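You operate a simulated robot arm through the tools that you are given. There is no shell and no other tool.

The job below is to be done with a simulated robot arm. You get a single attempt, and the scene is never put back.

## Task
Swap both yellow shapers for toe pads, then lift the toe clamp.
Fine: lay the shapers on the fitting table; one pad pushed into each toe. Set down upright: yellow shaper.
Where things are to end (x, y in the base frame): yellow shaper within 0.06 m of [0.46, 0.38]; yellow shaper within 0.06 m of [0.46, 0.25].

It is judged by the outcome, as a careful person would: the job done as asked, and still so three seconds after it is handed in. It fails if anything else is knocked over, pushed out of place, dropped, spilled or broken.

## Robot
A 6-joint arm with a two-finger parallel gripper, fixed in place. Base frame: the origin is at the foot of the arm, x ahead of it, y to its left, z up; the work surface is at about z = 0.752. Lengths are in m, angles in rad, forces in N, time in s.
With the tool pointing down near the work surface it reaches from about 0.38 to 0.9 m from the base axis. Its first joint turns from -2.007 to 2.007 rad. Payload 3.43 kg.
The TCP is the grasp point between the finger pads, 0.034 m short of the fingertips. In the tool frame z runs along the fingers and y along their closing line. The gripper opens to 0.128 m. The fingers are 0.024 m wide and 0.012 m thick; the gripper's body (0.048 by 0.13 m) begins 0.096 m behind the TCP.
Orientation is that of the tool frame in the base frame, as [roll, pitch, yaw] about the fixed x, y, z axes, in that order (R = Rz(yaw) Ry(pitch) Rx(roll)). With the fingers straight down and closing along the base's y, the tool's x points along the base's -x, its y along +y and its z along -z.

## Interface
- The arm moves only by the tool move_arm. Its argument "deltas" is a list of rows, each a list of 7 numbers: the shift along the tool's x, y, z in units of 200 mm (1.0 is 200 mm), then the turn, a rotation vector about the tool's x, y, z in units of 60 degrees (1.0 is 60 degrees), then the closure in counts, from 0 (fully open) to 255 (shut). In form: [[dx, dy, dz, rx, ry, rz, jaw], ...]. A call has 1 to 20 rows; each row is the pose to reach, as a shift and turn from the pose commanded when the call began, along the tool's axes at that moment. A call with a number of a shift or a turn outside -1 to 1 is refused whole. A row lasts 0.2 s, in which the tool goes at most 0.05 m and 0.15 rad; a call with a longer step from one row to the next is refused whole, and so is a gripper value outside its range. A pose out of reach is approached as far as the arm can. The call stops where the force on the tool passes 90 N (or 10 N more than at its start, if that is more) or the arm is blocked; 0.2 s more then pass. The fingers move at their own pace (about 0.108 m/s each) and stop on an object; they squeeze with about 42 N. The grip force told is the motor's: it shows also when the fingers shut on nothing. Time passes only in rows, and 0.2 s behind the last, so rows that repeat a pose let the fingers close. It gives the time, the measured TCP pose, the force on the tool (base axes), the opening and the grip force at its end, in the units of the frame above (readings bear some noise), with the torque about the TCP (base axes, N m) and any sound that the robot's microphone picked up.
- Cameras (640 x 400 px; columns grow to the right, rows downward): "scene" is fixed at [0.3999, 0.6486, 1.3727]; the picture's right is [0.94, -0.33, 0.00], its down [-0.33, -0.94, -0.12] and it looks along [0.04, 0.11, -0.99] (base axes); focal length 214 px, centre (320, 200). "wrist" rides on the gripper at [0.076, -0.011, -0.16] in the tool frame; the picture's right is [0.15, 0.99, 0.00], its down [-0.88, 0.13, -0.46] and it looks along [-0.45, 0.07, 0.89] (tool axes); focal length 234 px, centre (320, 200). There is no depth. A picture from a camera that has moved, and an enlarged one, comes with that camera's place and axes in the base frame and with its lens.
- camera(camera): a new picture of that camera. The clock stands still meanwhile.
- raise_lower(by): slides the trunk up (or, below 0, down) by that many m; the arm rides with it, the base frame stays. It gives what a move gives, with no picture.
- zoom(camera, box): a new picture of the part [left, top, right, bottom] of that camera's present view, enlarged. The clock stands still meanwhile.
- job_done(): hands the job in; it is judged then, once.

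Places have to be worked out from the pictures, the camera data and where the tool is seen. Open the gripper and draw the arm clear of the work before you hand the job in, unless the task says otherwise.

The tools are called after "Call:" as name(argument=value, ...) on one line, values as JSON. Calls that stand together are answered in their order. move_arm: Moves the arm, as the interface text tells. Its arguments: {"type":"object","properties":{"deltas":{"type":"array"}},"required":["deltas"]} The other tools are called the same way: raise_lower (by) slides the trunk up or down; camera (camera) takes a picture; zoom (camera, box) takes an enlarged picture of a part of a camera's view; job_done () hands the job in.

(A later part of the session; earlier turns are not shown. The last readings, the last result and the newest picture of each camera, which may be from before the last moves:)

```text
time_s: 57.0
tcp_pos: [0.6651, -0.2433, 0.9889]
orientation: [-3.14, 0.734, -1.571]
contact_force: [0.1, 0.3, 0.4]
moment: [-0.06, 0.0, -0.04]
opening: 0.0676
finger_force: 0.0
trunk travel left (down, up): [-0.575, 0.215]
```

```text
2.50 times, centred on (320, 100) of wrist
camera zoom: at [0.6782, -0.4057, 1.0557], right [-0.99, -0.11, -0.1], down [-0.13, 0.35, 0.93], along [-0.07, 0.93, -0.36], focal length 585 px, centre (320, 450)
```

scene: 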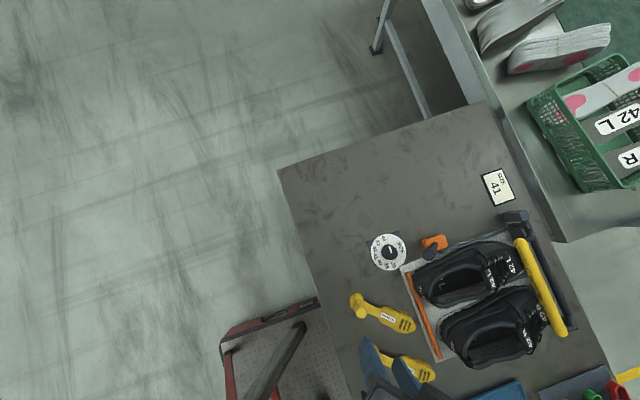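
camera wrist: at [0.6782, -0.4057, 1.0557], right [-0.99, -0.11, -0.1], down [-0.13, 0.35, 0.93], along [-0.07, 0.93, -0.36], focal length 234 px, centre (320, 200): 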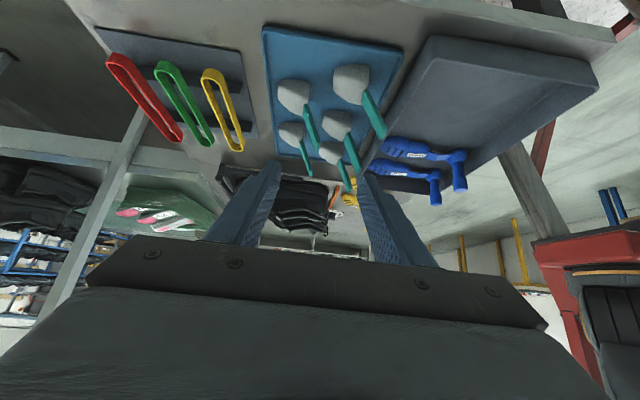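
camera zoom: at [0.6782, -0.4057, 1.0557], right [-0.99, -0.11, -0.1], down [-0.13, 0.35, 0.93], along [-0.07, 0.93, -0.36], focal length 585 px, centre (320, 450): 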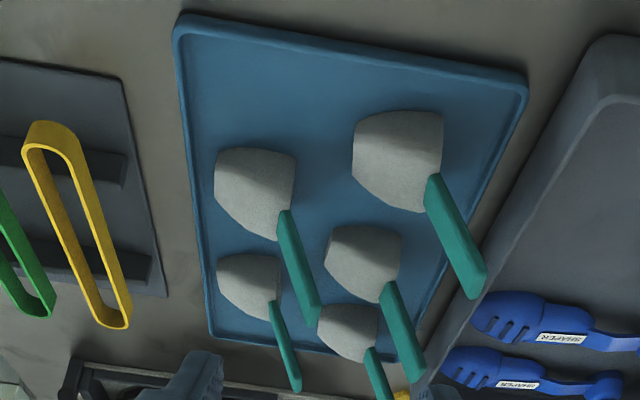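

The tab leans back about 19° from vertical, ~0.078 m long with its top near z≈0.852; pad body is ~0.05 long with a flat bottom. I untilt, rise, then turn the tool so the jaws close along y.

Call:
move_arm(deltas=[[0, 0, -0.1, 0, 0.14, 0, 120], [0, 0, -0.2, 0, 0.28, 0, 120], [0, 0, -0.2, 0, 0.42, 0, 120], [0, 0, -0.2, 0, 0.56, 0, 120], [0, 0, -0.2, 0, 0.7, 0, 120]])

Call:
move_arm(deltas=[[-0.1, 0, 0, 0, 0, 0.14, 120], [-0.2, 0, 0, 0, 0, 0.28, 120], [-0.3, 0, 0, 0, 0, 0.42, 120], [-0.4, 0.05, 0, 0, 0, 0.56, 120], [-0.5, 0.1, 0, 0, 0, 0.7, 120], [-0.6, 0.15, 0, 0, 0, 0.84, 120], [-0.7, 0.2, 0, 0, 0, 0.98, 120]])

Call:
move_arm(deltas=[[0, 0, 0, 0, 0, 0.14, 120], [0, 0, 0, 0, 0, 0.28, 120], [0, 0, 0, 0, 0, 0.42, 120], [0, 0, 0, 0, 0, 0.52, 120]])

Call:
camera(camera="wrist")

```text
time_s: 58.2
tcp_pos: [0.6652, -0.2692, 1.0174]
orientation: [-3.141, -0.002, -1.57]
contact_force: [0.3, -0.3, -0.2]
moment: [0.04, -0.01, -0.02]
opening: 0.0677
finger_force: 0.1
trunk travel left (down, up): [-0.575, 0.215]
```

```text
time_s: 59.8
tcp_pos: [0.625, -0.1297, 1.0174]
orientation: [3.141, 0.001, -2.601]
contact_force: [0.1, 0.3, -0.3]
moment: [0.06, 0.01, 0.01]
opening: 0.0677
finger_force: 0.0
trunk travel left (down, up): [-0.575, 0.215]
```

```text
time_s: 60.8
tcp_pos: [0.6264, -0.1265, 1.0175]
orientation: [-3.141, 0.001, 3.139]
contact_force: [0.1, -0.8, 1.3]
moment: [0.0, 0.07, 0.02]
opening: 0.0679
finger_force: 0.1
trunk travel left (down, up): [-0.575, 0.215]
```

```text
taken
camera wrist: at [0.5523, -0.1393, 1.1765], right [-0.14, 0.99, 0.0], down [0.88, 0.13, 0.46], along [0.45, 0.07, -0.89], focal length 234 px, centre (320, 200)
```

wrist: 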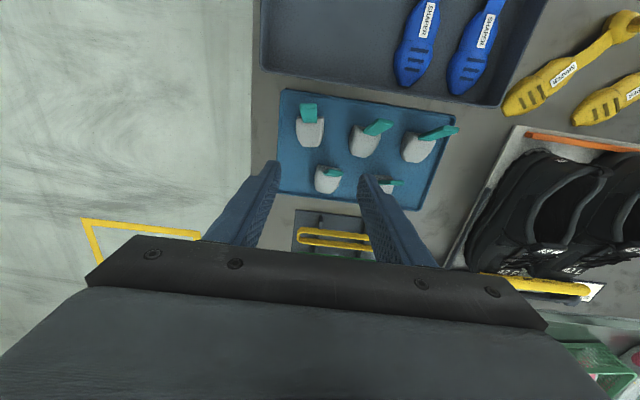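

I enlarge the pads from this viewpoint.

Call:
zoom(camera="wrist", box=[270, 80, 470, 215])

Call:
zoom(camera="wrist", box=[440, 100, 640, 310])

```text
2.96 times, centred on (370, 148) of wrist
camera zoom: at [0.5523, -0.1393, 1.1765], right [-0.14, 0.99, 0.0], down [0.88, 0.13, 0.46], along [0.45, 0.07, -0.89], focal length 694 px, centre (172, 356)
```

zoom: 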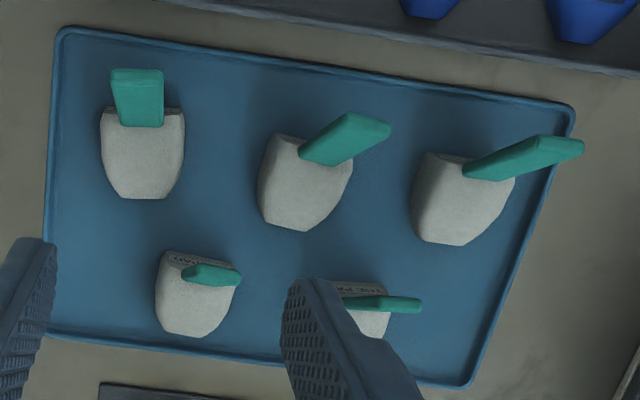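

```text
1.90 times, centred on (540, 205) of wrist
camera zoom: at [0.5523, -0.1393, 1.1765], right [-0.14, 0.99, 0.0], down [0.88, 0.13, 0.46], along [0.45, 0.07, -0.89], focal length 446 px, centre (-99, 190)
```

zoom: 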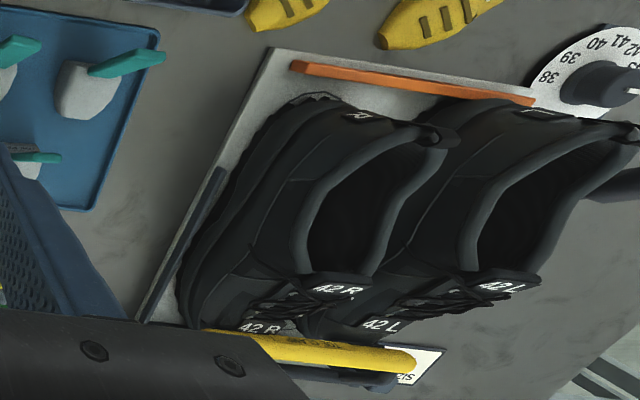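

Pads taper toward +x; tabs are ~0.026 wide in y. I pick the pad nearest the shoes: tab top ≈(0.586, 0.040, 0.852). I go to a pre-grasp point 8 cm back along the tab, tilted 0.33 rad to match it.

Call:
move_arm(deltas=[[0.06, 0.17, 0, 0, -0.08, 0, 145], [0.12, 0.34, 0, 0, -0.16, 0, 145], [0.18, 0.51, 0, 0, -0.24, 0, 145], [0.24, 0.68, 0.1, 0, -0.315, 0, 145], [0.32, 0.835, 0.2, 0, -0.315, 0, 145], [0.32, 0.835, 0.4, 0, -0.315, 0, 145], [0.32, 0.835, 0.5, 0, -0.315, 0, 145]])

Call:
camera(camera="wrist")

Call:
zoom(camera="wrist", box=[220, 80, 420, 240])

```text
time_s: 62.4
tcp_pos: [0.5627, 0.0377, 0.9195]
orientation: [-3.141, 0.33, 3.14]
contact_force: [1.3, -0.7, 0.4]
moment: [-0.03, -0.05, 0.02]
opening: 0.0552
finger_force: 0.0
trunk travel left (down, up): [-0.575, 0.215]
```

```text
taken
camera wrist: at [0.4417, 0.0263, 1.0446], right [-0.14, 0.99, -0.05], down [0.69, 0.13, 0.72], along [0.71, 0.07, -0.7], focal length 234 px, centre (320, 200)
```

wrist: 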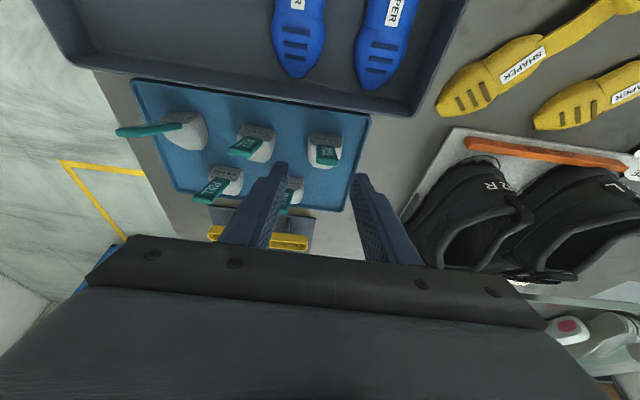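

```text
2.50 times, centred on (320, 160) of wrist
camera zoom: at [0.4417, 0.0263, 1.0446], right [-0.14, 0.99, -0.05], down [0.69, 0.13, 0.72], along [0.71, 0.07, -0.7], focal length 585 px, centre (320, 300)
```

zoom: 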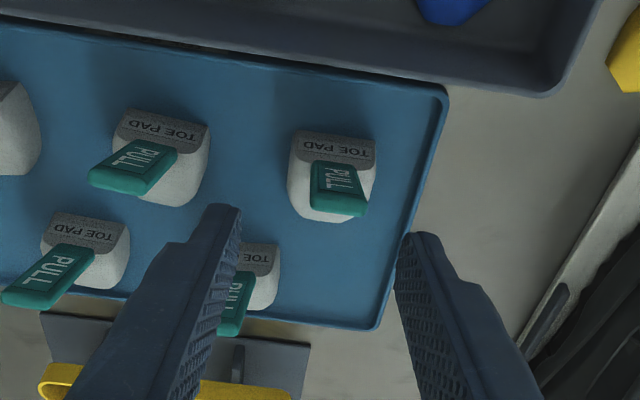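

The tab is centred at y≈0.0455. I correct sideways and descend along the tab axis most of the way, then check.

Call:
move_arm(deltas=[[0.02, 0.039, 0, 0, 0, 0, 145], [0.02, 0.039, 0.15, 0, 0, 0, 145], [0.02, 0.039, 0.28, 0, 0, 0, 145]])

Call:
zoom(camera="wrist", box=[220, 80, 420, 240])

```text
time_s: 63.2
tcp_pos: [0.5786, 0.0432, 0.8629]
orientation: [-3.141, 0.329, 3.141]
contact_force: [-0.5, 0.3, 0.1]
moment: [0.03, -0.01, -0.02]
opening: 0.0552
finger_force: 0.0
trunk travel left (down, up): [-0.575, 0.215]
```

```text
2.50 times, centred on (320, 160) of wrist
camera zoom: at [0.456, 0.0321, 0.9884], right [-0.14, 0.99, -0.05], down [0.69, 0.13, 0.72], along [0.72, 0.07, -0.7], focal length 585 px, centre (320, 300)
```

zoom: 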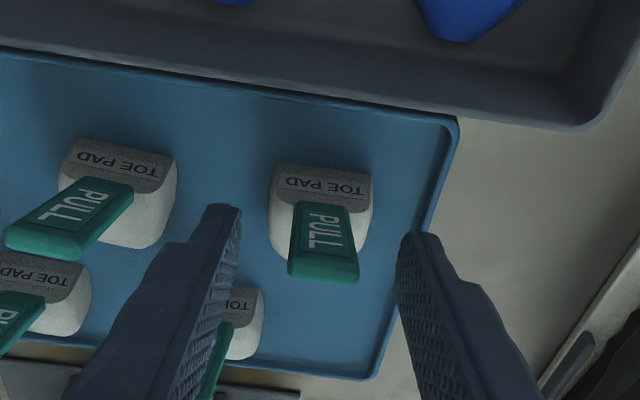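

Centred between the fingers. I descend the remaining 2.5 cm and then close.

Call:
move_arm(deltas=[[0, 0, 0.05, 0, 0, 0, 145], [0, 0, 0.1, 0, 0, 0, 145], [0, 0, 0.12, 0, 0, 0, 145]])

Call:
zoom(camera="wrist", box=[220, 80, 420, 240])

```text
time_s: 64.0
tcp_pos: [0.585, 0.0449, 0.8408]
orientation: [3.141, 0.33, -3.141]
contact_force: [-0.3, 0.0, 0.0]
moment: [-0.03, 0.0, 0.01]
opening: 0.0552
finger_force: 0.0
trunk travel left (down, up): [-0.575, 0.215]
```

```text
2.50 times, centred on (320, 160) of wrist
camera zoom: at [0.4633, 0.0344, 0.9661], right [-0.14, 0.99, -0.05], down [0.69, 0.13, 0.72], along [0.71, 0.07, -0.7], focal length 585 px, centre (320, 300)
```

zoom: 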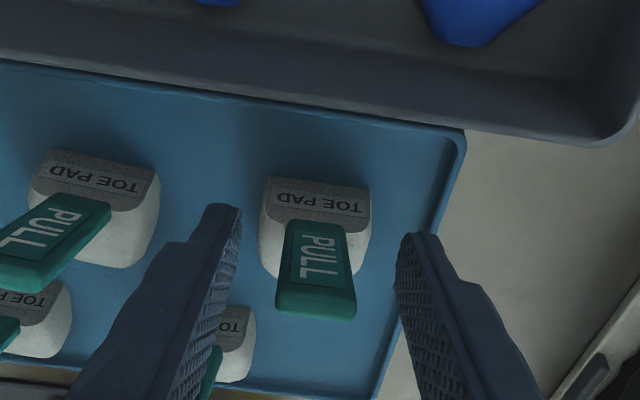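

Tab is well between the pads of the fingers, no contact. I close.

Call:
move_arm(deltas=[[0, 0, 0, 0, 0, 0, 255], [0, 0, 0, 0, 0, 0, 255], [0, 0, 0, 0, 0, 0, 255]])

Call:
zoom(camera="wrist", box=[220, 80, 420, 240])

```text
time_s: 64.8
tcp_pos: [0.5854, 0.0454, 0.8409]
orientation: [3.142, 0.33, 3.14]
contact_force: [1.1, -0.4, 1.1]
moment: [-0.08, -0.13, -0.01]
opening: 0.0232
finger_force: 41.7
trunk travel left (down, up): [-0.575, 0.215]
```

```text
2.50 times, centred on (320, 160) of wrist
camera zoom: at [0.4634, 0.0343, 0.9661], right [-0.14, 0.99, -0.05], down [0.69, 0.13, 0.72], along [0.71, 0.07, -0.7], focal length 585 px, centre (320, 300)
```

zoom: 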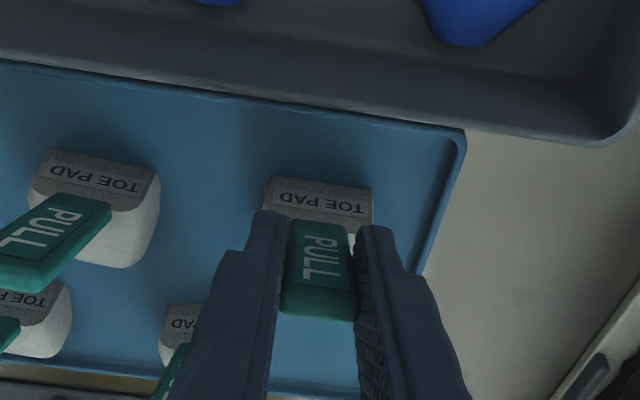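

Gripped by the tab (0.0232 m). I lift straight up 15 cm.

Call:
move_arm(deltas=[[-0.032, 0, -0.095, 0, 0, 0, 255], [-0.08, 0, -0.236, 0, 0, 0, 255], [-0.13, 0, -0.38, 0, 0, 0, 255], [-0.19, 0, -0.55, 0, 0, 0, 255], [-0.243, 0, -0.71, 0, 0, 0, 255]])

Call:
zoom(camera="wrist", box=[180, 60, 460, 260])

```text
time_s: 66.0
tcp_pos: [0.5859, 0.0457, 0.9904]
orientation: [3.141, 0.326, -3.14]
contact_force: [-0.4, 0.7, -0.7]
moment: [0.01, 0.04, -0.02]
opening: 0.0234
finger_force: 42.2
trunk travel left (down, up): [-0.575, 0.215]
```

```text
2.00 times, centred on (320, 160) of wrist
camera zoom: at [0.4638, 0.0347, 1.1165], right [-0.14, 0.99, -0.05], down [0.69, 0.13, 0.72], along [0.71, 0.07, -0.7], focal length 468 px, centre (320, 280)
```

zoom: 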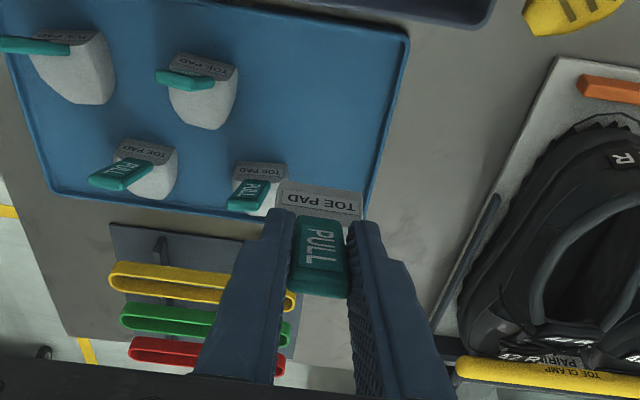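

Pad held upright. I carry it over shoe R at about z=1.01.

Call:
move_arm(deltas=[[-0.04, 0.2, -0.01, 0, 0, 0, 255], [-0.08, 0.4, -0.02, 0, 0, 0, 255], [-0.12, 0.6, -0.03, 0, 0, 0, 255], [-0.16, 0.8, -0.035, 0, 0, 0, 255], [-0.198, 1, -0.038, 0, 0, 0, 255]])

Call:
camera(camera="wrist")

Call:
zoom(camera="wrist", box=[220, 60, 480, 260])

Call:
zoom(camera="scene", box=[400, 200, 600, 380])

```text
time_s: 67.2
tcp_pos: [0.6194, 0.244, 1.0117]
orientation: [3.141, 0.328, 3.141]
contact_force: [0.4, -0.5, 0.3]
moment: [0.04, 0.02, 0.01]
opening: 0.0233
finger_force: 42.1
trunk travel left (down, up): [-0.575, 0.215]
```

```text
taken
camera wrist: at [0.4977, 0.2339, 1.1379], right [-0.14, 0.99, -0.05], down [0.69, 0.13, 0.72], along [0.71, 0.07, -0.7], focal length 234 px, centre (320, 200)
```

wrist: 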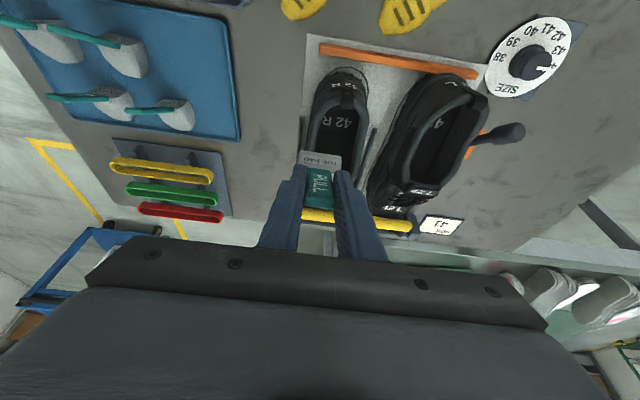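

```text
2.00 times, centred on (350, 160) of wrist
camera zoom: at [0.4977, 0.2339, 1.1379], right [-0.14, 0.99, -0.05], down [0.69, 0.13, 0.72], along [0.71, 0.07, -0.7], focal length 468 px, centre (260, 280)
```

zoom: 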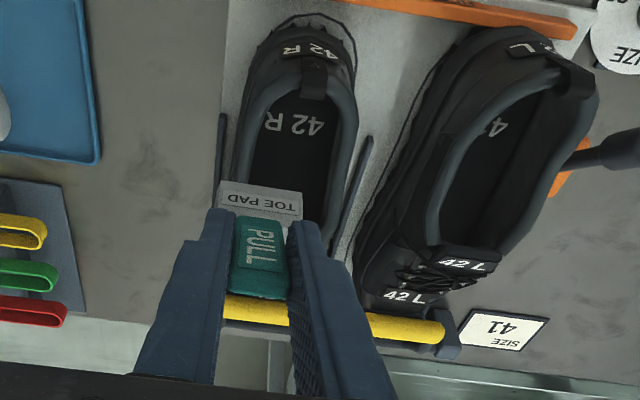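

```text
2.22 times, centred on (500, 290) of scene
camera zoom: at [0.3999, 0.6486, 1.3727], right [0.94, -0.33, 0.0], down [-0.33, -0.94, -0.12], along [0.04, 0.11, -0.99], focal length 477 px, centre (-80, 0)
```

zoom: 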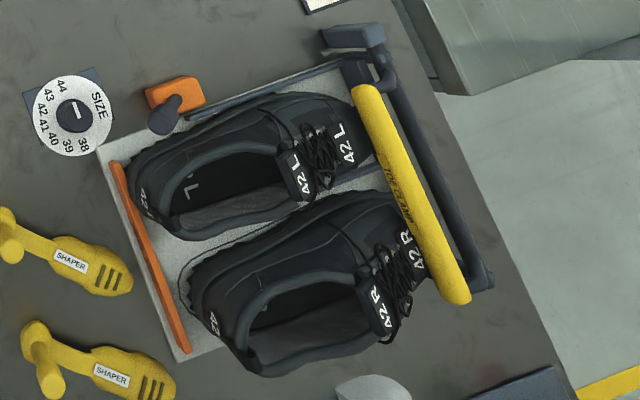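

The mat shows an outline of each shoe's place (R is ~8 mm forward, L shifted) — I'll restore that later. Now I align the pad over shoe R's opening at (0.648, 0.270), with its bottom just above the collar.

Call:
move_arm(deltas=[[-0.06, 0.13, 0, 0, 0, 0, 255], [-0.06, 0.13, 0.13, 0, 0, 0, 255], [-0.06, 0.13, 0.267, 0, 0, 0, 255]])

Call:
zoom(camera="wrist", box=[220, 60, 460, 240])

Call:
zoom(camera="scene", box=[430, 280, 560, 400])

```text
time_s: 68.0
tcp_pos: [0.6484, 0.2724, 0.9646]
orientation: [-3.141, 0.329, -3.141]
contact_force: [-0.5, -0.2, 0.2]
moment: [0.0, 0.01, 0.03]
opening: 0.023
finger_force: 42.3
trunk travel left (down, up): [-0.575, 0.215]
```

```text
2.22 times, centred on (340, 150) of wrist
camera zoom: at [0.5276, 0.2607, 1.0901], right [-0.14, 0.99, -0.05], down [0.69, 0.13, 0.72], along [0.71, 0.07, -0.7], focal length 520 px, centre (276, 311)
```

zoom: 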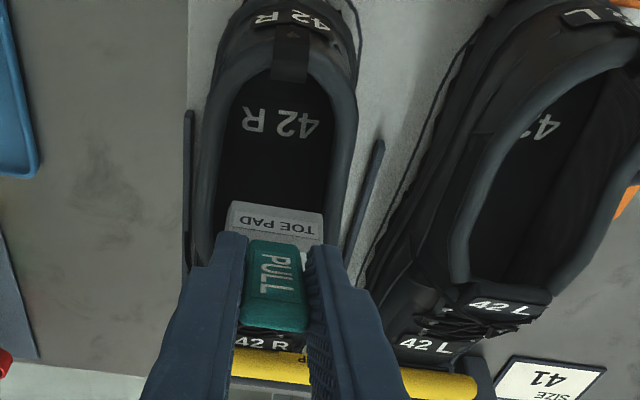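

```text
3.33 times, centred on (495, 340) of scene
camera zoom: at [0.3999, 0.6486, 1.3727], right [0.94, -0.33, 0.0], down [-0.33, -0.94, -0.12], along [0.04, 0.11, -0.99], focal length 715 px, centre (-263, -267)
```

zoom: 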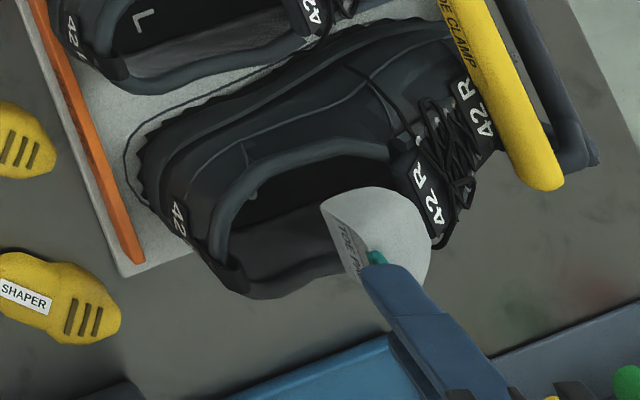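

Pad is centred over the opening (y≈0.274). I lower it straight down into the shoe in steps, watching the force.

Call:
move_arm(deltas=[[0.034, 0.01, 0.1, 0, 0, 0, 255], [0.067, 0.01, 0.195, 0, 0, 0, 255], [0.1, 0.01, 0.29, 0, 0, 0, 255]])

Call:
zoom(camera="wrist", box=[220, 60, 460, 240])

Call:
zoom(camera="scene", box=[430, 280, 560, 400])

```text
time_s: 68.8
tcp_pos: [0.6492, 0.2735, 0.903]
orientation: [-3.141, 0.33, -3.141]
contact_force: [-0.4, -0.3, 0.2]
moment: [-0.02, 0.03, 0.01]
opening: 0.0229
finger_force: 41.8
trunk travel left (down, up): [-0.575, 0.215]
```

```text
2.22 times, centred on (340, 150) of wrist
camera zoom: at [0.5274, 0.2626, 1.0279], right [-0.14, 0.99, -0.05], down [0.69, 0.13, 0.72], along [0.71, 0.07, -0.7], focal length 520 px, centre (276, 311)
```

zoom: 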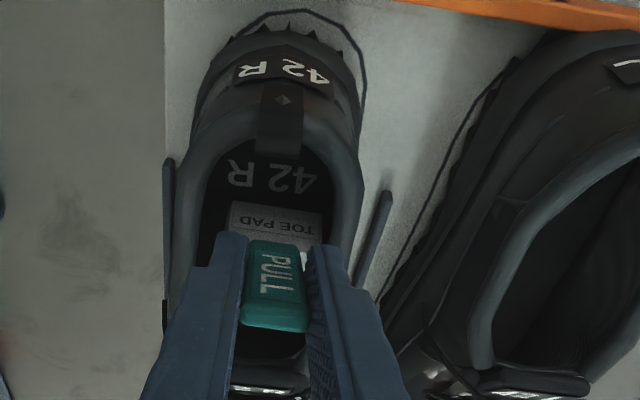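

```text
3.33 times, centred on (495, 340) of scene
camera zoom: at [0.3999, 0.6486, 1.3727], right [0.94, -0.33, 0.0], down [-0.33, -0.94, -0.12], along [0.04, 0.11, -0.99], focal length 715 px, centre (-263, -267)
```

zoom: 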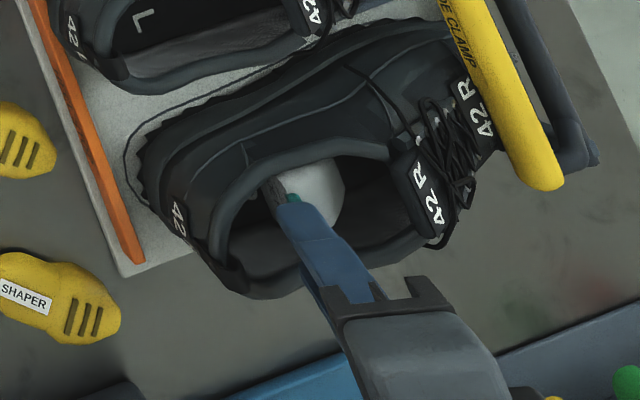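

Inside the shoe with no contact. I lower the last ~2.3 cm toward the insole carefully.

Call:
move_arm(deltas=[[0.016, 0, 0.047, 0, 0, 0, 255], [0.028, 0, 0.08, 0, 0, 0, 255], [0.036, 0, 0.104, 0, 0, 0, 255]])

```text
time_s: 69.6
tcp_pos: [0.6492, 0.2737, 0.8807]
orientation: [3.141, 0.331, 3.139]
contact_force: [-0.5, -0.1, 0.1]
moment: [-0.03, 0.0, -0.01]
opening: 0.023
finger_force: 41.8
trunk travel left (down, up): [-0.575, 0.215]
```

No contact yet. I now push forward 3 cm toward the toe at this height.

Call:
move_arm(deltas=[[-0.047, 0, 0.016, 0, 0, 0, 255], [-0.095, 0, 0.032, 0, 0, 0, 255], [-0.142, 0, 0.0486, 0, 0, 0, 255]])

Call:
zoom(camera="wrist", box=[220, 60, 460, 240])

Call:
zoom(camera="scene", box=[430, 280, 560, 400])

```text
time_s: 70.4
tcp_pos: [0.6788, 0.2743, 0.8822]
orientation: [3.141, 0.33, 3.139]
contact_force: [-0.4, -0.4, -0.7]
moment: [0.02, 0.0, 0.0]
opening: 0.023
finger_force: 41.9
trunk travel left (down, up): [-0.575, 0.215]
```

```text
2.22 times, centred on (340, 150) of wrist
camera zoom: at [0.557, 0.2625, 1.0071], right [-0.14, 0.99, -0.05], down [0.69, 0.13, 0.72], along [0.71, 0.07, -0.7], focal length 520 px, centre (276, 311)
```

zoom: 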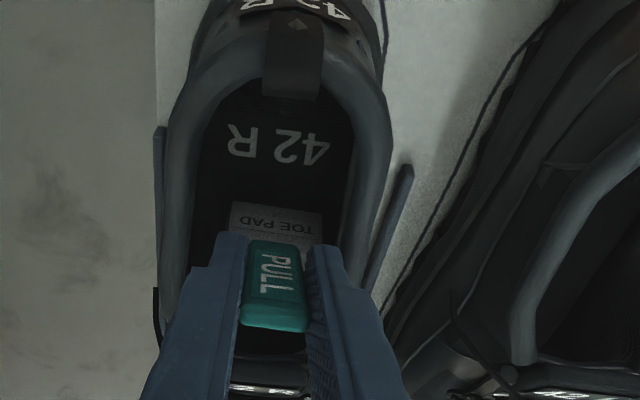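

```text
3.33 times, centred on (495, 340) of scene
camera zoom: at [0.3999, 0.6486, 1.3727], right [0.94, -0.33, 0.0], down [-0.33, -0.94, -0.12], along [0.04, 0.11, -0.99], focal length 715 px, centre (-263, -267)
```

zoom: 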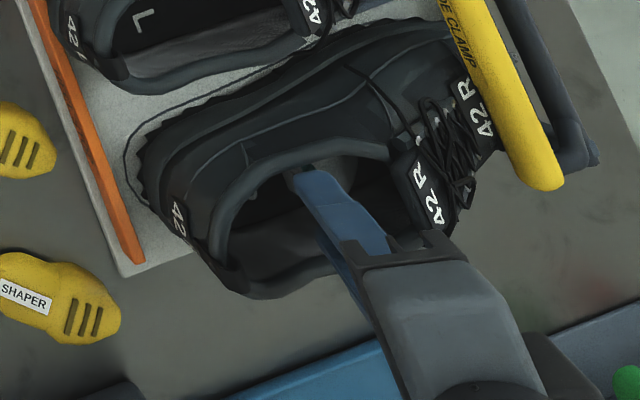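

Still free; the pad's front is under the tongue. I push 2 cm more.

Call:
move_arm(deltas=[[-0.03, 0, 0.011, 0, 0, 0, 255], [-0.062, 0, 0.022, 0, 0, 0, 255], [-0.095, 0, 0.034, 0, 0, 0, 255]])

Call:
zoom(camera="wrist", box=[220, 60, 460, 240])

Call:
zoom(camera="scene", box=[430, 280, 560, 400])

```text
time_s: 71.2
tcp_pos: [0.7003, 0.2744, 0.8811]
orientation: [3.141, 0.329, 3.139]
contact_force: [0.4, 0.0, -0.3]
moment: [-0.01, 0.03, -0.01]
opening: 0.0233
finger_force: 41.8
trunk travel left (down, up): [-0.575, 0.215]
```

```text
2.22 times, centred on (340, 150) of wrist
camera zoom: at [0.5773, 0.2628, 1.0072], right [-0.14, 0.99, -0.05], down [0.69, 0.13, 0.72], along [0.71, 0.07, -0.7], focal length 520 px, centre (276, 311)
```

zoom: 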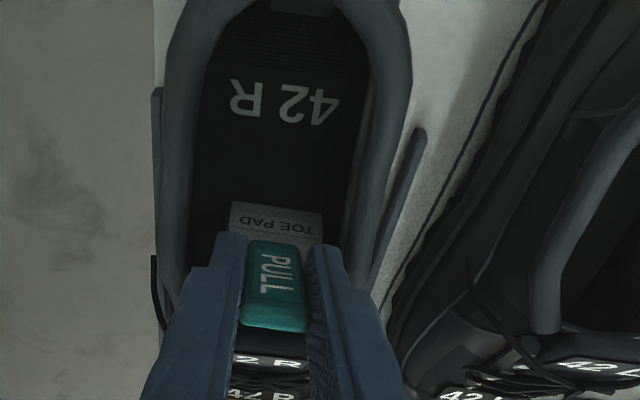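

```text
3.33 times, centred on (495, 340) of scene
camera zoom: at [0.3999, 0.6486, 1.3727], right [0.94, -0.33, 0.0], down [-0.33, -0.94, -0.12], along [0.04, 0.11, -0.99], focal length 715 px, centre (-263, -267)
```

zoom: 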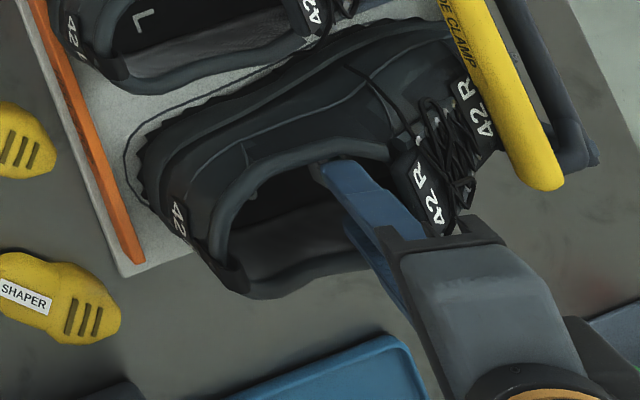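

No resistance yet. I go on 1 cm.

Call:
move_arm(deltas=[[-0.016, 0, 0.005, 0, 0, 0, 255], [-0.032, 0, 0.011, 0, 0, 0, 255], [-0.047, 0, 0.016, 0, 0, 0, 255]])

Call:
zoom(camera="wrist", box=[260, 140, 420, 250])

Call:
zoom(camera="scene", box=[430, 280, 560, 400])

```text
time_s: 72.0
tcp_pos: [0.709, 0.2744, 0.8793]
orientation: [3.141, 0.329, -3.141]
contact_force: [-0.1, -0.4, -0.3]
moment: [0.01, 0.0, 0.01]
opening: 0.0232
finger_force: 42.2
trunk travel left (down, up): [-0.575, 0.215]
```

```text
3.64 times, centred on (340, 195) of wrist
camera zoom: at [0.5873, 0.2625, 1.0055], right [-0.14, 0.99, -0.05], down [0.69, 0.13, 0.72], along [0.71, 0.07, -0.7], focal length 852 px, centre (247, 218)
```

zoom: 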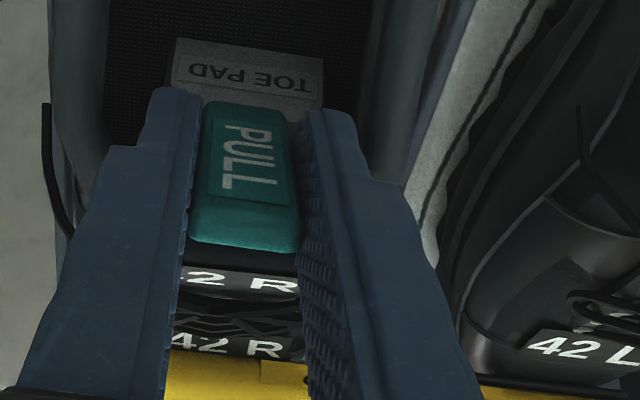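

```text
3.33 times, centred on (495, 340) of scene
camera zoom: at [0.3999, 0.6486, 1.3727], right [0.94, -0.33, 0.0], down [-0.33, -0.94, -0.12], along [0.04, 0.11, -0.99], focal length 715 px, centre (-263, -267)
```

zoom: 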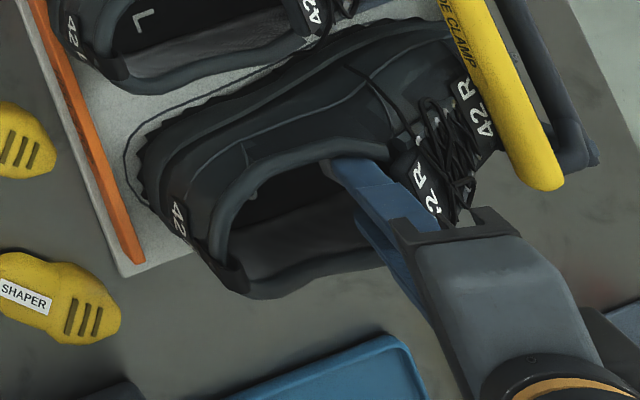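

Still free. Another 8 mm in small steps.

Call:
move_arm(deltas=[[-0.013, 0, 0.004, 0, 0, 0, 255], [-0.026, 0, 0.009, 0, 0, 0, 255], [-0.038, 0, 0.013, 0, 0, 0, 255]])

Call:
zoom(camera="scene", box=[430, 280, 560, 400])

```text
time_s: 72.8
tcp_pos: [0.717, 0.2739, 0.8801]
orientation: [-3.142, 0.327, 3.14]
contact_force: [-1.5, -1.3, -0.2]
moment: [-0.03, 0.05, -0.04]
opening: 0.0231
finger_force: 41.6
trunk travel left (down, up): [-0.575, 0.215]
```

```text
3.33 times, centred on (495, 340) of scene
camera zoom: at [0.3999, 0.6486, 1.3727], right [0.94, -0.33, 0.0], down [-0.33, -0.94, -0.12], along [0.04, 0.11, -0.99], focal length 715 px, centre (-263, -267)
```

zoom: 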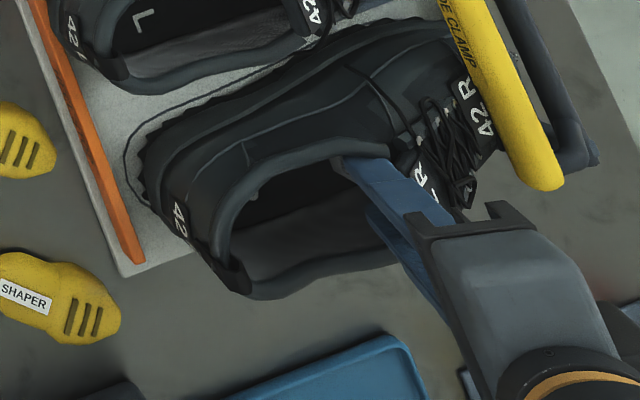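

First faint touch (−1.5 N). I press 5 mm further to seat the tab against the tongue and see whether it builds up.

Call:
move_arm(deltas=[[-0.012, 0, 0.004, 0, 0, 0, 255], [-0.024, 0, 0.008, 0, 0, 0, 255]])

Call:
zoom(camera="scene", box=[430, 280, 560, 400])

Call:
zoom(camera="wrist", box=[240, 100, 440, 250])

```text
time_s: 73.4
tcp_pos: [0.7216, 0.2744, 0.8813]
orientation: [3.141, 0.328, -3.14]
contact_force: [-2.1, 0.5, -0.4]
moment: [-0.01, 0.04, -0.02]
opening: 0.0231
finger_force: 41.9
trunk travel left (down, up): [-0.575, 0.215]
```

```text
3.33 times, centred on (495, 340) of scene
camera zoom: at [0.3999, 0.6486, 1.3727], right [0.94, -0.33, 0.0], down [-0.33, -0.94, -0.12], along [0.04, 0.11, -0.99], focal length 715 px, centre (-263, -267)
```

zoom: 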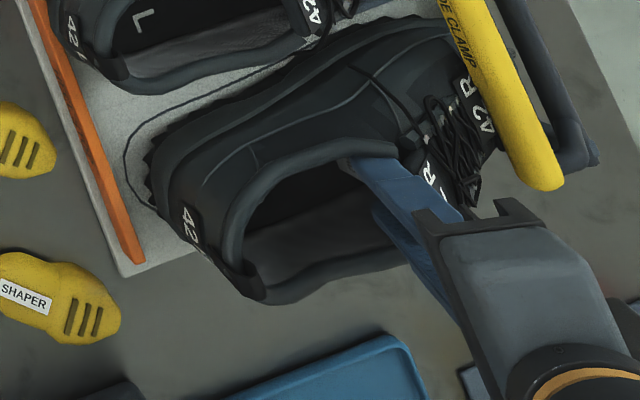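

```text
2.67 times, centred on (340, 175) of wrist
camera zoom: at [0.6002, 0.2628, 1.0062], right [-0.14, 0.99, -0.05], down [0.69, 0.13, 0.72], along [0.71, 0.07, -0.7], focal length 624 px, centre (267, 267)
```

zoom: 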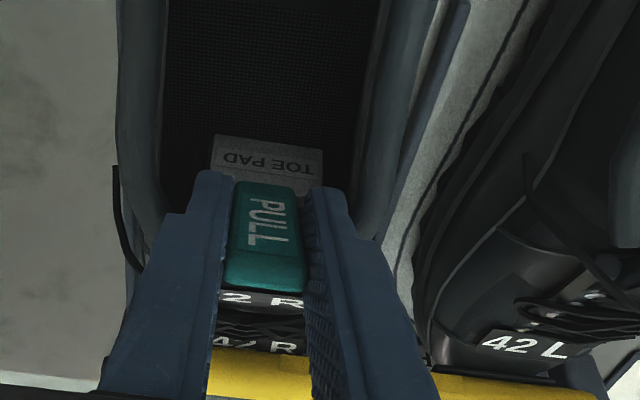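

The shoe slides forward at only ~2 N, so the fingers are touching the tongue tag. I release the pad here (opening just to 0.034 m) and back off along −x.

Call:
move_arm(deltas=[[0, 0, 0.005, 0, 0, 0, 255], [0, 0, 0.01, 0, 0, 0, 187], [0, 0, 0.01, 0, 0, 0, 187], [0.05, 0, -0.01, 0, 0, 0, 187], [0.12, 0, -0.04, 0, 0, 0, 187], [0.2, 0, -0.08, 0, 0, 0, 187]])

Call:
zoom(camera="wrist", box=[220, 60, 460, 240])

Call:
zoom(camera="scene", box=[430, 280, 560, 400])

```text
time_s: 74.8
tcp_pos: [0.6798, 0.274, 0.8853]
orientation: [3.141, 0.33, 3.14]
contact_force: [0.4, -0.7, 0.2]
moment: [-0.01, 0.01, -0.01]
opening: 0.0337
finger_force: 0.1
trunk travel left (down, up): [-0.575, 0.215]
```

```text
2.22 times, centred on (340, 150) of wrist
camera zoom: at [0.558, 0.2624, 1.0094], right [-0.14, 0.99, -0.05], down [0.69, 0.13, 0.72], along [0.71, 0.07, -0.7], focal length 520 px, centre (276, 311)
```

zoom: 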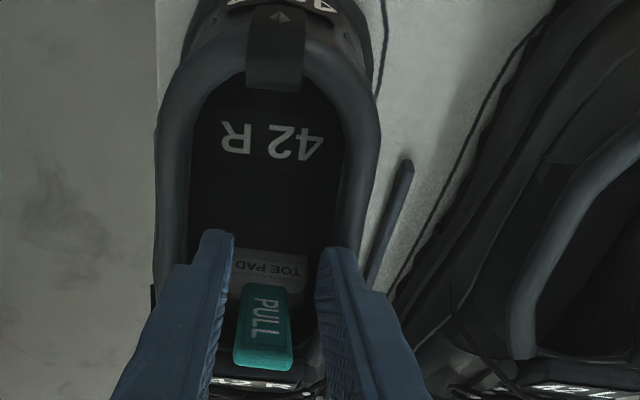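

```text
3.33 times, centred on (495, 340) of scene
camera zoom: at [0.3999, 0.6486, 1.3727], right [0.94, -0.33, 0.0], down [-0.33, -0.94, -0.12], along [0.04, 0.11, -0.99], focal length 715 px, centre (-263, -267)
```

zoom: 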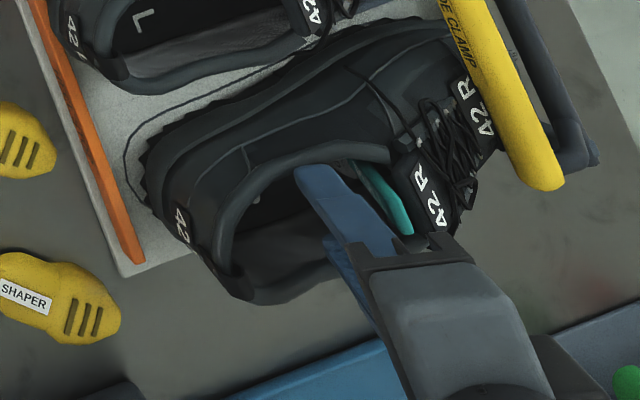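

The pad stands in the shoe with ~1 cm between tab and tag. I close the fingers behind it, lower the tips to z≈0.81 and push on the pad's back.

Call:
move_arm(deltas=[[0.03, 0, 0, 0, 0, 0, 255], [0.03, 0, 0, 0, 0, 0, 255], [0.06, 0, 0.09, 0, 0, 0, 255], [0.09, 0, 0.18, 0, 0, 0, 255]])

Call:
zoom(camera="wrist", box=[220, 60, 460, 240])

```text
time_s: 75.8
tcp_pos: [0.6723, 0.2733, 0.8432]
orientation: [-3.141, 0.33, 3.141]
contact_force: [0.1, -0.4, 0.8]
moment: [-0.02, -0.02, -0.01]
opening: 0.0002
finger_force: 33.1
trunk travel left (down, up): [-0.575, 0.215]
```

```text
2.22 times, centred on (340, 150) of wrist
camera zoom: at [0.5507, 0.2628, 0.9691], right [-0.14, 0.99, -0.05], down [0.69, 0.13, 0.72], along [0.71, 0.07, -0.7], focal length 520 px, centre (276, 311)
```

zoom: 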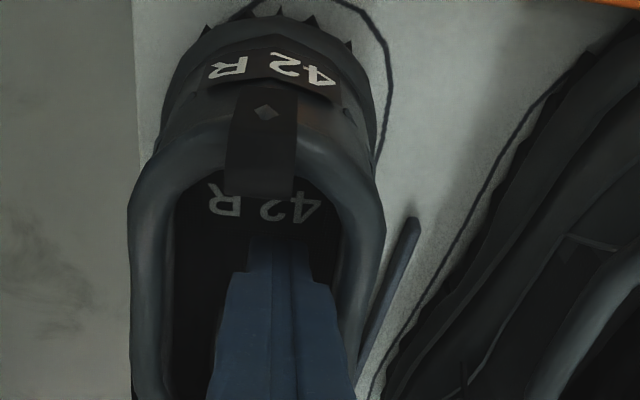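

Fingers are closed behind the pad. I push forward 3.5 cm, then check.

Call:
move_arm(deltas=[[-0.06, 0, 0.02, 0, 0, 0, 255], [-0.11, 0, 0.038, 0, 0, 0, 255], [-0.165, 0, 0.056, 0, 0, 0, 255]])

Call:
zoom(camera="scene", box=[430, 280, 560, 400])

```text
time_s: 76.6
tcp_pos: [0.7071, 0.2738, 0.8423]
orientation: [-3.14, 0.33, 3.139]
contact_force: [-0.2, 0.1, 0.4]
moment: [-0.01, -0.04, 0.03]
opening: 0.0
finger_force: 32.9
trunk travel left (down, up): [-0.575, 0.215]
```

```text
3.33 times, centred on (495, 340) of scene
camera zoom: at [0.3999, 0.6486, 1.3727], right [0.94, -0.33, 0.0], down [-0.33, -0.94, -0.12], along [0.04, 0.11, -0.99], focal length 715 px, centre (-263, -267)
```

zoom: 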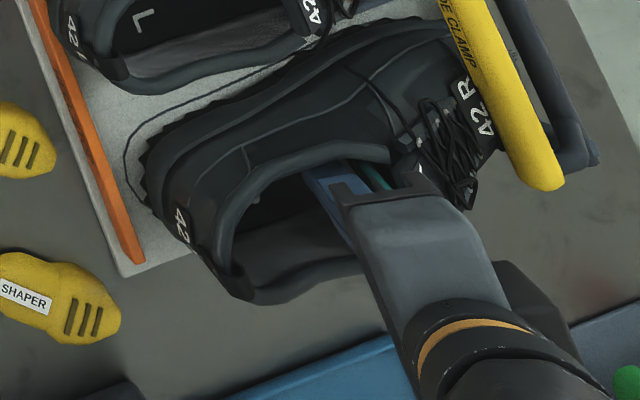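

No contact yet; 1.5 cm more in small steps.

Call:
move_arm(deltas=[[-0.024, 0, 0.008, 0, 0, 0, 255], [-0.047, 0, 0.016, 0, 0, 0, 255], [-0.071, 0, 0.024, 0, 0, 0, 255]])

Call:
zoom(camera="scene", box=[430, 280, 560, 400])

```text
time_s: 77.4
tcp_pos: [0.7218, 0.2751, 0.8425]
orientation: [-3.14, 0.329, 3.141]
contact_force: [-2.1, 0.2, -0.8]
moment: [-0.02, -0.02, -0.04]
opening: 0.0
finger_force: 33.3
trunk travel left (down, up): [-0.575, 0.215]
```

```text
3.33 times, centred on (495, 340) of scene
camera zoom: at [0.3999, 0.6486, 1.3727], right [0.94, -0.33, 0.0], down [-0.33, -0.94, -0.12], along [0.04, 0.11, -0.99], focal length 715 px, centre (-263, -267)
```

zoom: 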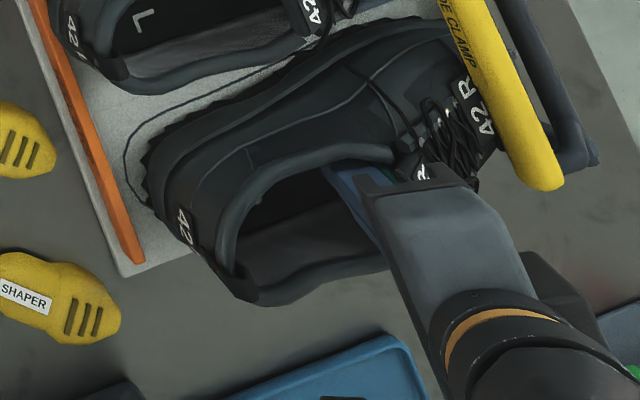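

Contact (−2 N) and the shoe creeps forward a little; the toe-end bar should stop it. I push 1 cm more to seat the pad.

Call:
move_arm(deltas=[[-0.016, 0, 0.005, 0, 0, 0, 255], [-0.032, 0, 0.011, 0, 0, 0, 255], [-0.047, 0, 0.016, 0, 0, 0, 255]])

Call:
zoom(camera="scene", box=[430, 280, 560, 400])

Call:
zoom(camera="wrist", box=[220, 60, 460, 240])

```text
time_s: 78.2
tcp_pos: [0.7305, 0.2733, 0.8435]
orientation: [-3.14, 0.324, 3.141]
contact_force: [-29.3, -3.6, 5.8]
moment: [-0.04, -0.09, -0.18]
opening: 0.0
finger_force: 32.9
trunk travel left (down, up): [-0.575, 0.215]
```

```text
3.33 times, centred on (495, 340) of scene
camera zoom: at [0.3999, 0.6486, 1.3727], right [0.94, -0.33, 0.0], down [-0.33, -0.94, -0.12], along [0.04, 0.11, -0.99], focal length 715 px, centre (-263, -267)
```

zoom: 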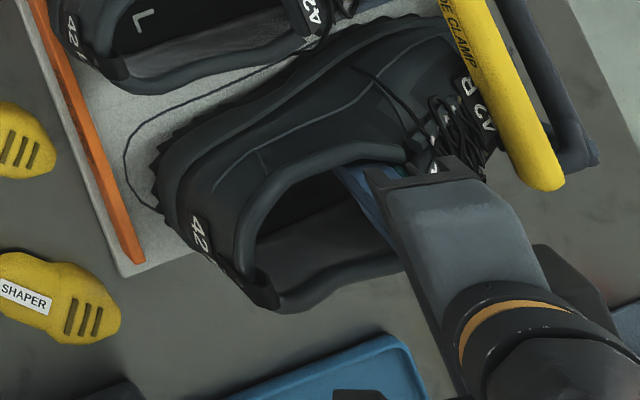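

```text
2.22 times, centred on (340, 150) of wrist
camera zoom: at [0.6086, 0.2639, 0.9691], right [-0.14, 0.99, -0.05], down [0.69, 0.13, 0.71], along [0.71, 0.06, -0.7], focal length 520 px, centre (276, 311)
```

zoom: 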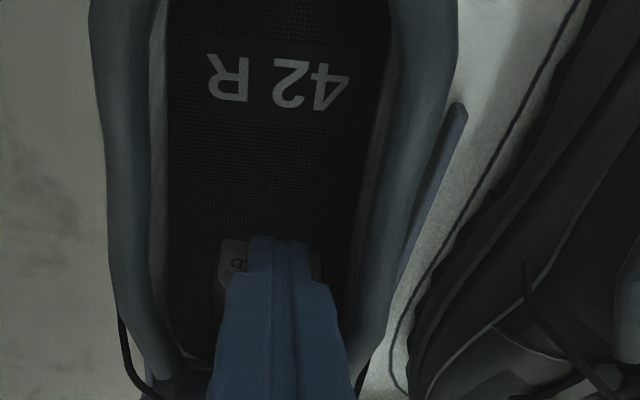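

29 N: the shoe has reached its front stop and the pad is fully pressed in. I back off and rise out of the shoe to look.

Call:
move_arm(deltas=[[0.05, 0, -0.016, 0, 0, 0, 255], [0.14, 0, -0.05, 0, 0, 0, 255], [0.24, 0, -0.08, 0, 0, 0, 255]])

Call:
move_arm(deltas=[[-0.07, 0, -0.19, 0, 0, 0, 255], [-0.13, 0, -0.38, 0, 0, 0, 255], [-0.19, 0, -0.56, 0, 0, 0, 255], [-0.24, 0, -0.7, 0, 0, 0, 255]])

Call:
zoom(camera="scene", box=[400, 200, 600, 380])

Call:
zoom(camera="wrist", box=[220, 60, 460, 240])

```text
time_s: 79.0
tcp_pos: [0.6833, 0.274, 0.8436]
orientation: [3.141, 0.33, 3.141]
contact_force: [-0.1, 1.6, 0.4]
moment: [-0.03, 0.0, 0.01]
opening: 0.0002
finger_force: 32.8
trunk travel left (down, up): [-0.575, 0.215]
```

```text
time_s: 80.0
tcp_pos: [0.6814, 0.2753, 0.9921]
orientation: [-3.141, 0.329, -3.141]
contact_force: [0.7, 0.3, 0.1]
moment: [0.01, -0.01, 0.04]
opening: 0.0
finger_force: 32.6
trunk travel left (down, up): [-0.575, 0.215]
```

```text
2.22 times, centred on (500, 290) of scene
camera zoom: at [0.3999, 0.6486, 1.3727], right [0.94, -0.33, 0.0], down [-0.33, -0.94, -0.12], along [0.04, 0.11, -0.99], focal length 477 px, centre (-80, 0)
```

zoom: 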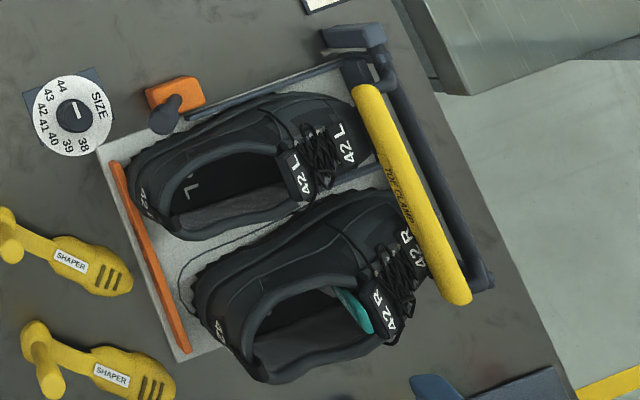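

```text
2.22 times, centred on (340, 150) of wrist
camera zoom: at [0.5607, 0.2628, 1.1177], right [-0.14, 0.99, -0.05], down [0.69, 0.13, 0.72], along [0.71, 0.07, -0.7], focal length 520 px, centre (276, 311)
```

zoom: 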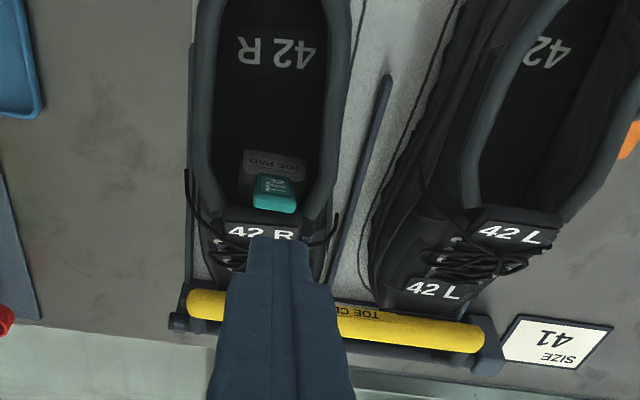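

Pad R sits wholly under the tongue with its tab standing against the tag. Now I fetch the second pad (tab top ≈(0.587, −0.043)); I travel at this height with jaws reopened.

Call:
move_arm(deltas=[[0.07, -0.2, -0.024, 0, 0, 0, 145], [0.14, -0.4, -0.05, 0, 0, 0, 145], [0.21, -0.6, -0.074, 0, 0, 0, 145], [0.28, -0.8, -0.098, 0, 0, 0, 145], [0.3, -1, -0.1, 0, 0, 0, 145]])

Call:
move_arm(deltas=[[0.09, -0.2, -0.03, 0, 0, 0, 145], [0.18, -0.4, -0.06, 0, 0, 0, 145], [0.274, -0.59, -0.097, 0, 0, 0, 145], [0.274, -0.59, -0.097, 0, 0, 0, 145]])

Call:
zoom(camera="wrist", box=[220, 60, 420, 220])

```text
time_s: 81.2
tcp_pos: [0.6214, 0.0748, 0.9919]
orientation: [-3.141, 0.329, 3.14]
contact_force: [-0.3, 0.4, -0.3]
moment: [-0.03, 0.02, -0.01]
opening: 0.0556
finger_force: 0.1
trunk travel left (down, up): [-0.575, 0.215]
```

```text
time_s: 82.2
tcp_pos: [0.5622, -0.0427, 0.9912]
orientation: [-3.141, 0.33, 3.14]
contact_force: [0.0, 0.6, 0.3]
moment: [-0.01, -0.01, -0.05]
opening: 0.0551
finger_force: 0.1
trunk travel left (down, up): [-0.575, 0.215]
```

```text
2.50 times, centred on (320, 140) of wrist
camera zoom: at [0.4399, -0.0545, 1.1164], right [-0.14, 0.99, -0.05], down [0.69, 0.13, 0.72], along [0.71, 0.07, -0.7], focal length 585 px, centre (320, 350)
```

zoom: 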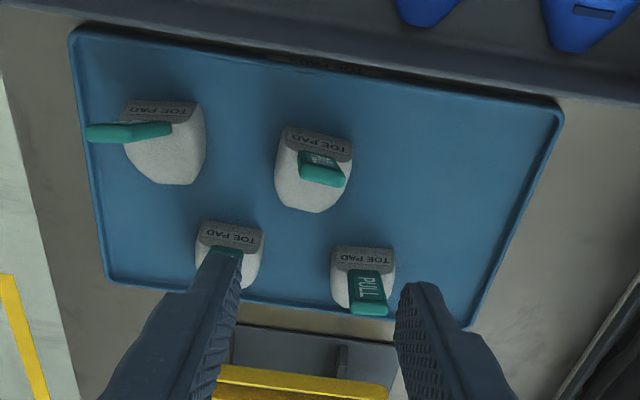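

Pad 3 is turned about −8° (its toe slightly toward −y), which also suits shoe L's toe-in. I turn the tool −8.6° about vertical and go to the pre-grasp point.

Call:
move_arm(deltas=[[0.03, 0.001, 0.08, 0.015, 0, 0.045, 145], [0.06, 0.002, 0.16, 0.031, 0, 0.09, 145], [0.1, 0.004, 0.26, 0.0464, 0, 0.1355, 145], [0.134, 0.005, 0.345, 0.0464, 0, 0.1355, 145]])

Call:
zoom(camera="wrist", box=[220, 80, 420, 240])

```text
time_s: 83.2
tcp_pos: [0.5592, -0.0438, 0.9149]
orientation: [-3.141, 0.33, 2.989]
contact_force: [-0.8, -0.7, 0.0]
moment: [0.02, 0.02, 0.0]
opening: 0.0553
finger_force: 0.1
trunk travel left (down, up): [-0.575, 0.215]
```

```text
2.50 times, centred on (320, 160) of wrist
camera zoom: at [0.4371, -0.0359, 1.0417], right [0.01, 1.0, -0.05], down [0.7, 0.03, 0.72], along [0.72, -0.04, -0.7], focal length 585 px, centre (320, 300)
```

zoom: 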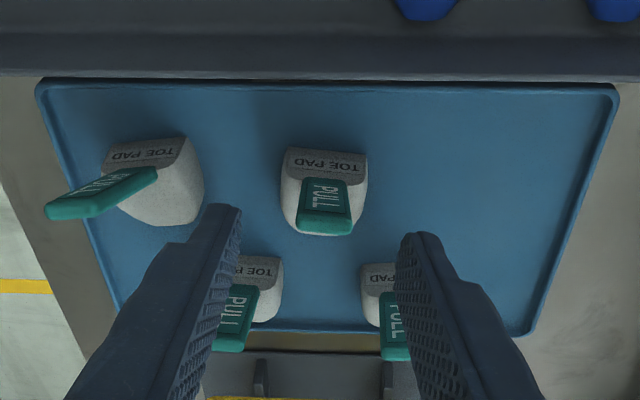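

Aligned now. I correct 4 mm sideways and descend along the tab, checking before the last part.

Call:
move_arm(deltas=[[0.0, 0.02, 0.05, 0, 0, 0, 145], [0.0, 0.02, 0.17, 0, 0, 0, 145], [0.0, 0.02, 0.28, 0, 0, 0, 145]])

Call:
zoom(camera="wrist", box=[220, 80, 420, 240])

```text
time_s: 84.0
tcp_pos: [0.5771, -0.0411, 0.8645]
orientation: [3.141, 0.328, 2.992]
contact_force: [0.0, -0.4, 1.0]
moment: [0.0, -0.02, 0.0]
opening: 0.0553
finger_force: 0.1
trunk travel left (down, up): [-0.575, 0.215]
```

```text
2.50 times, centred on (320, 160) of wrist
camera zoom: at [0.4555, -0.0344, 0.9894], right [0.01, 1.0, -0.05], down [0.7, 0.03, 0.72], along [0.72, -0.04, -0.7], focal length 585 px, centre (320, 300)
```

zoom: 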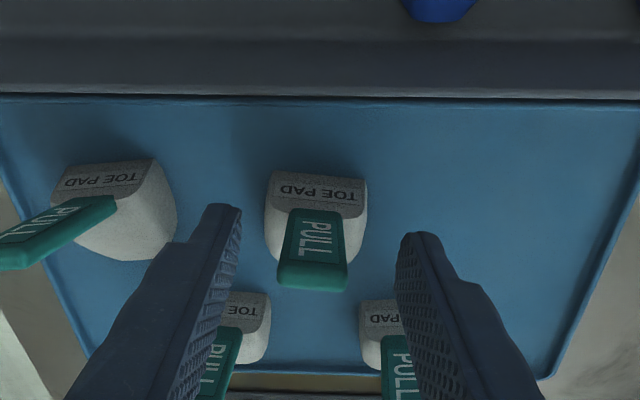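

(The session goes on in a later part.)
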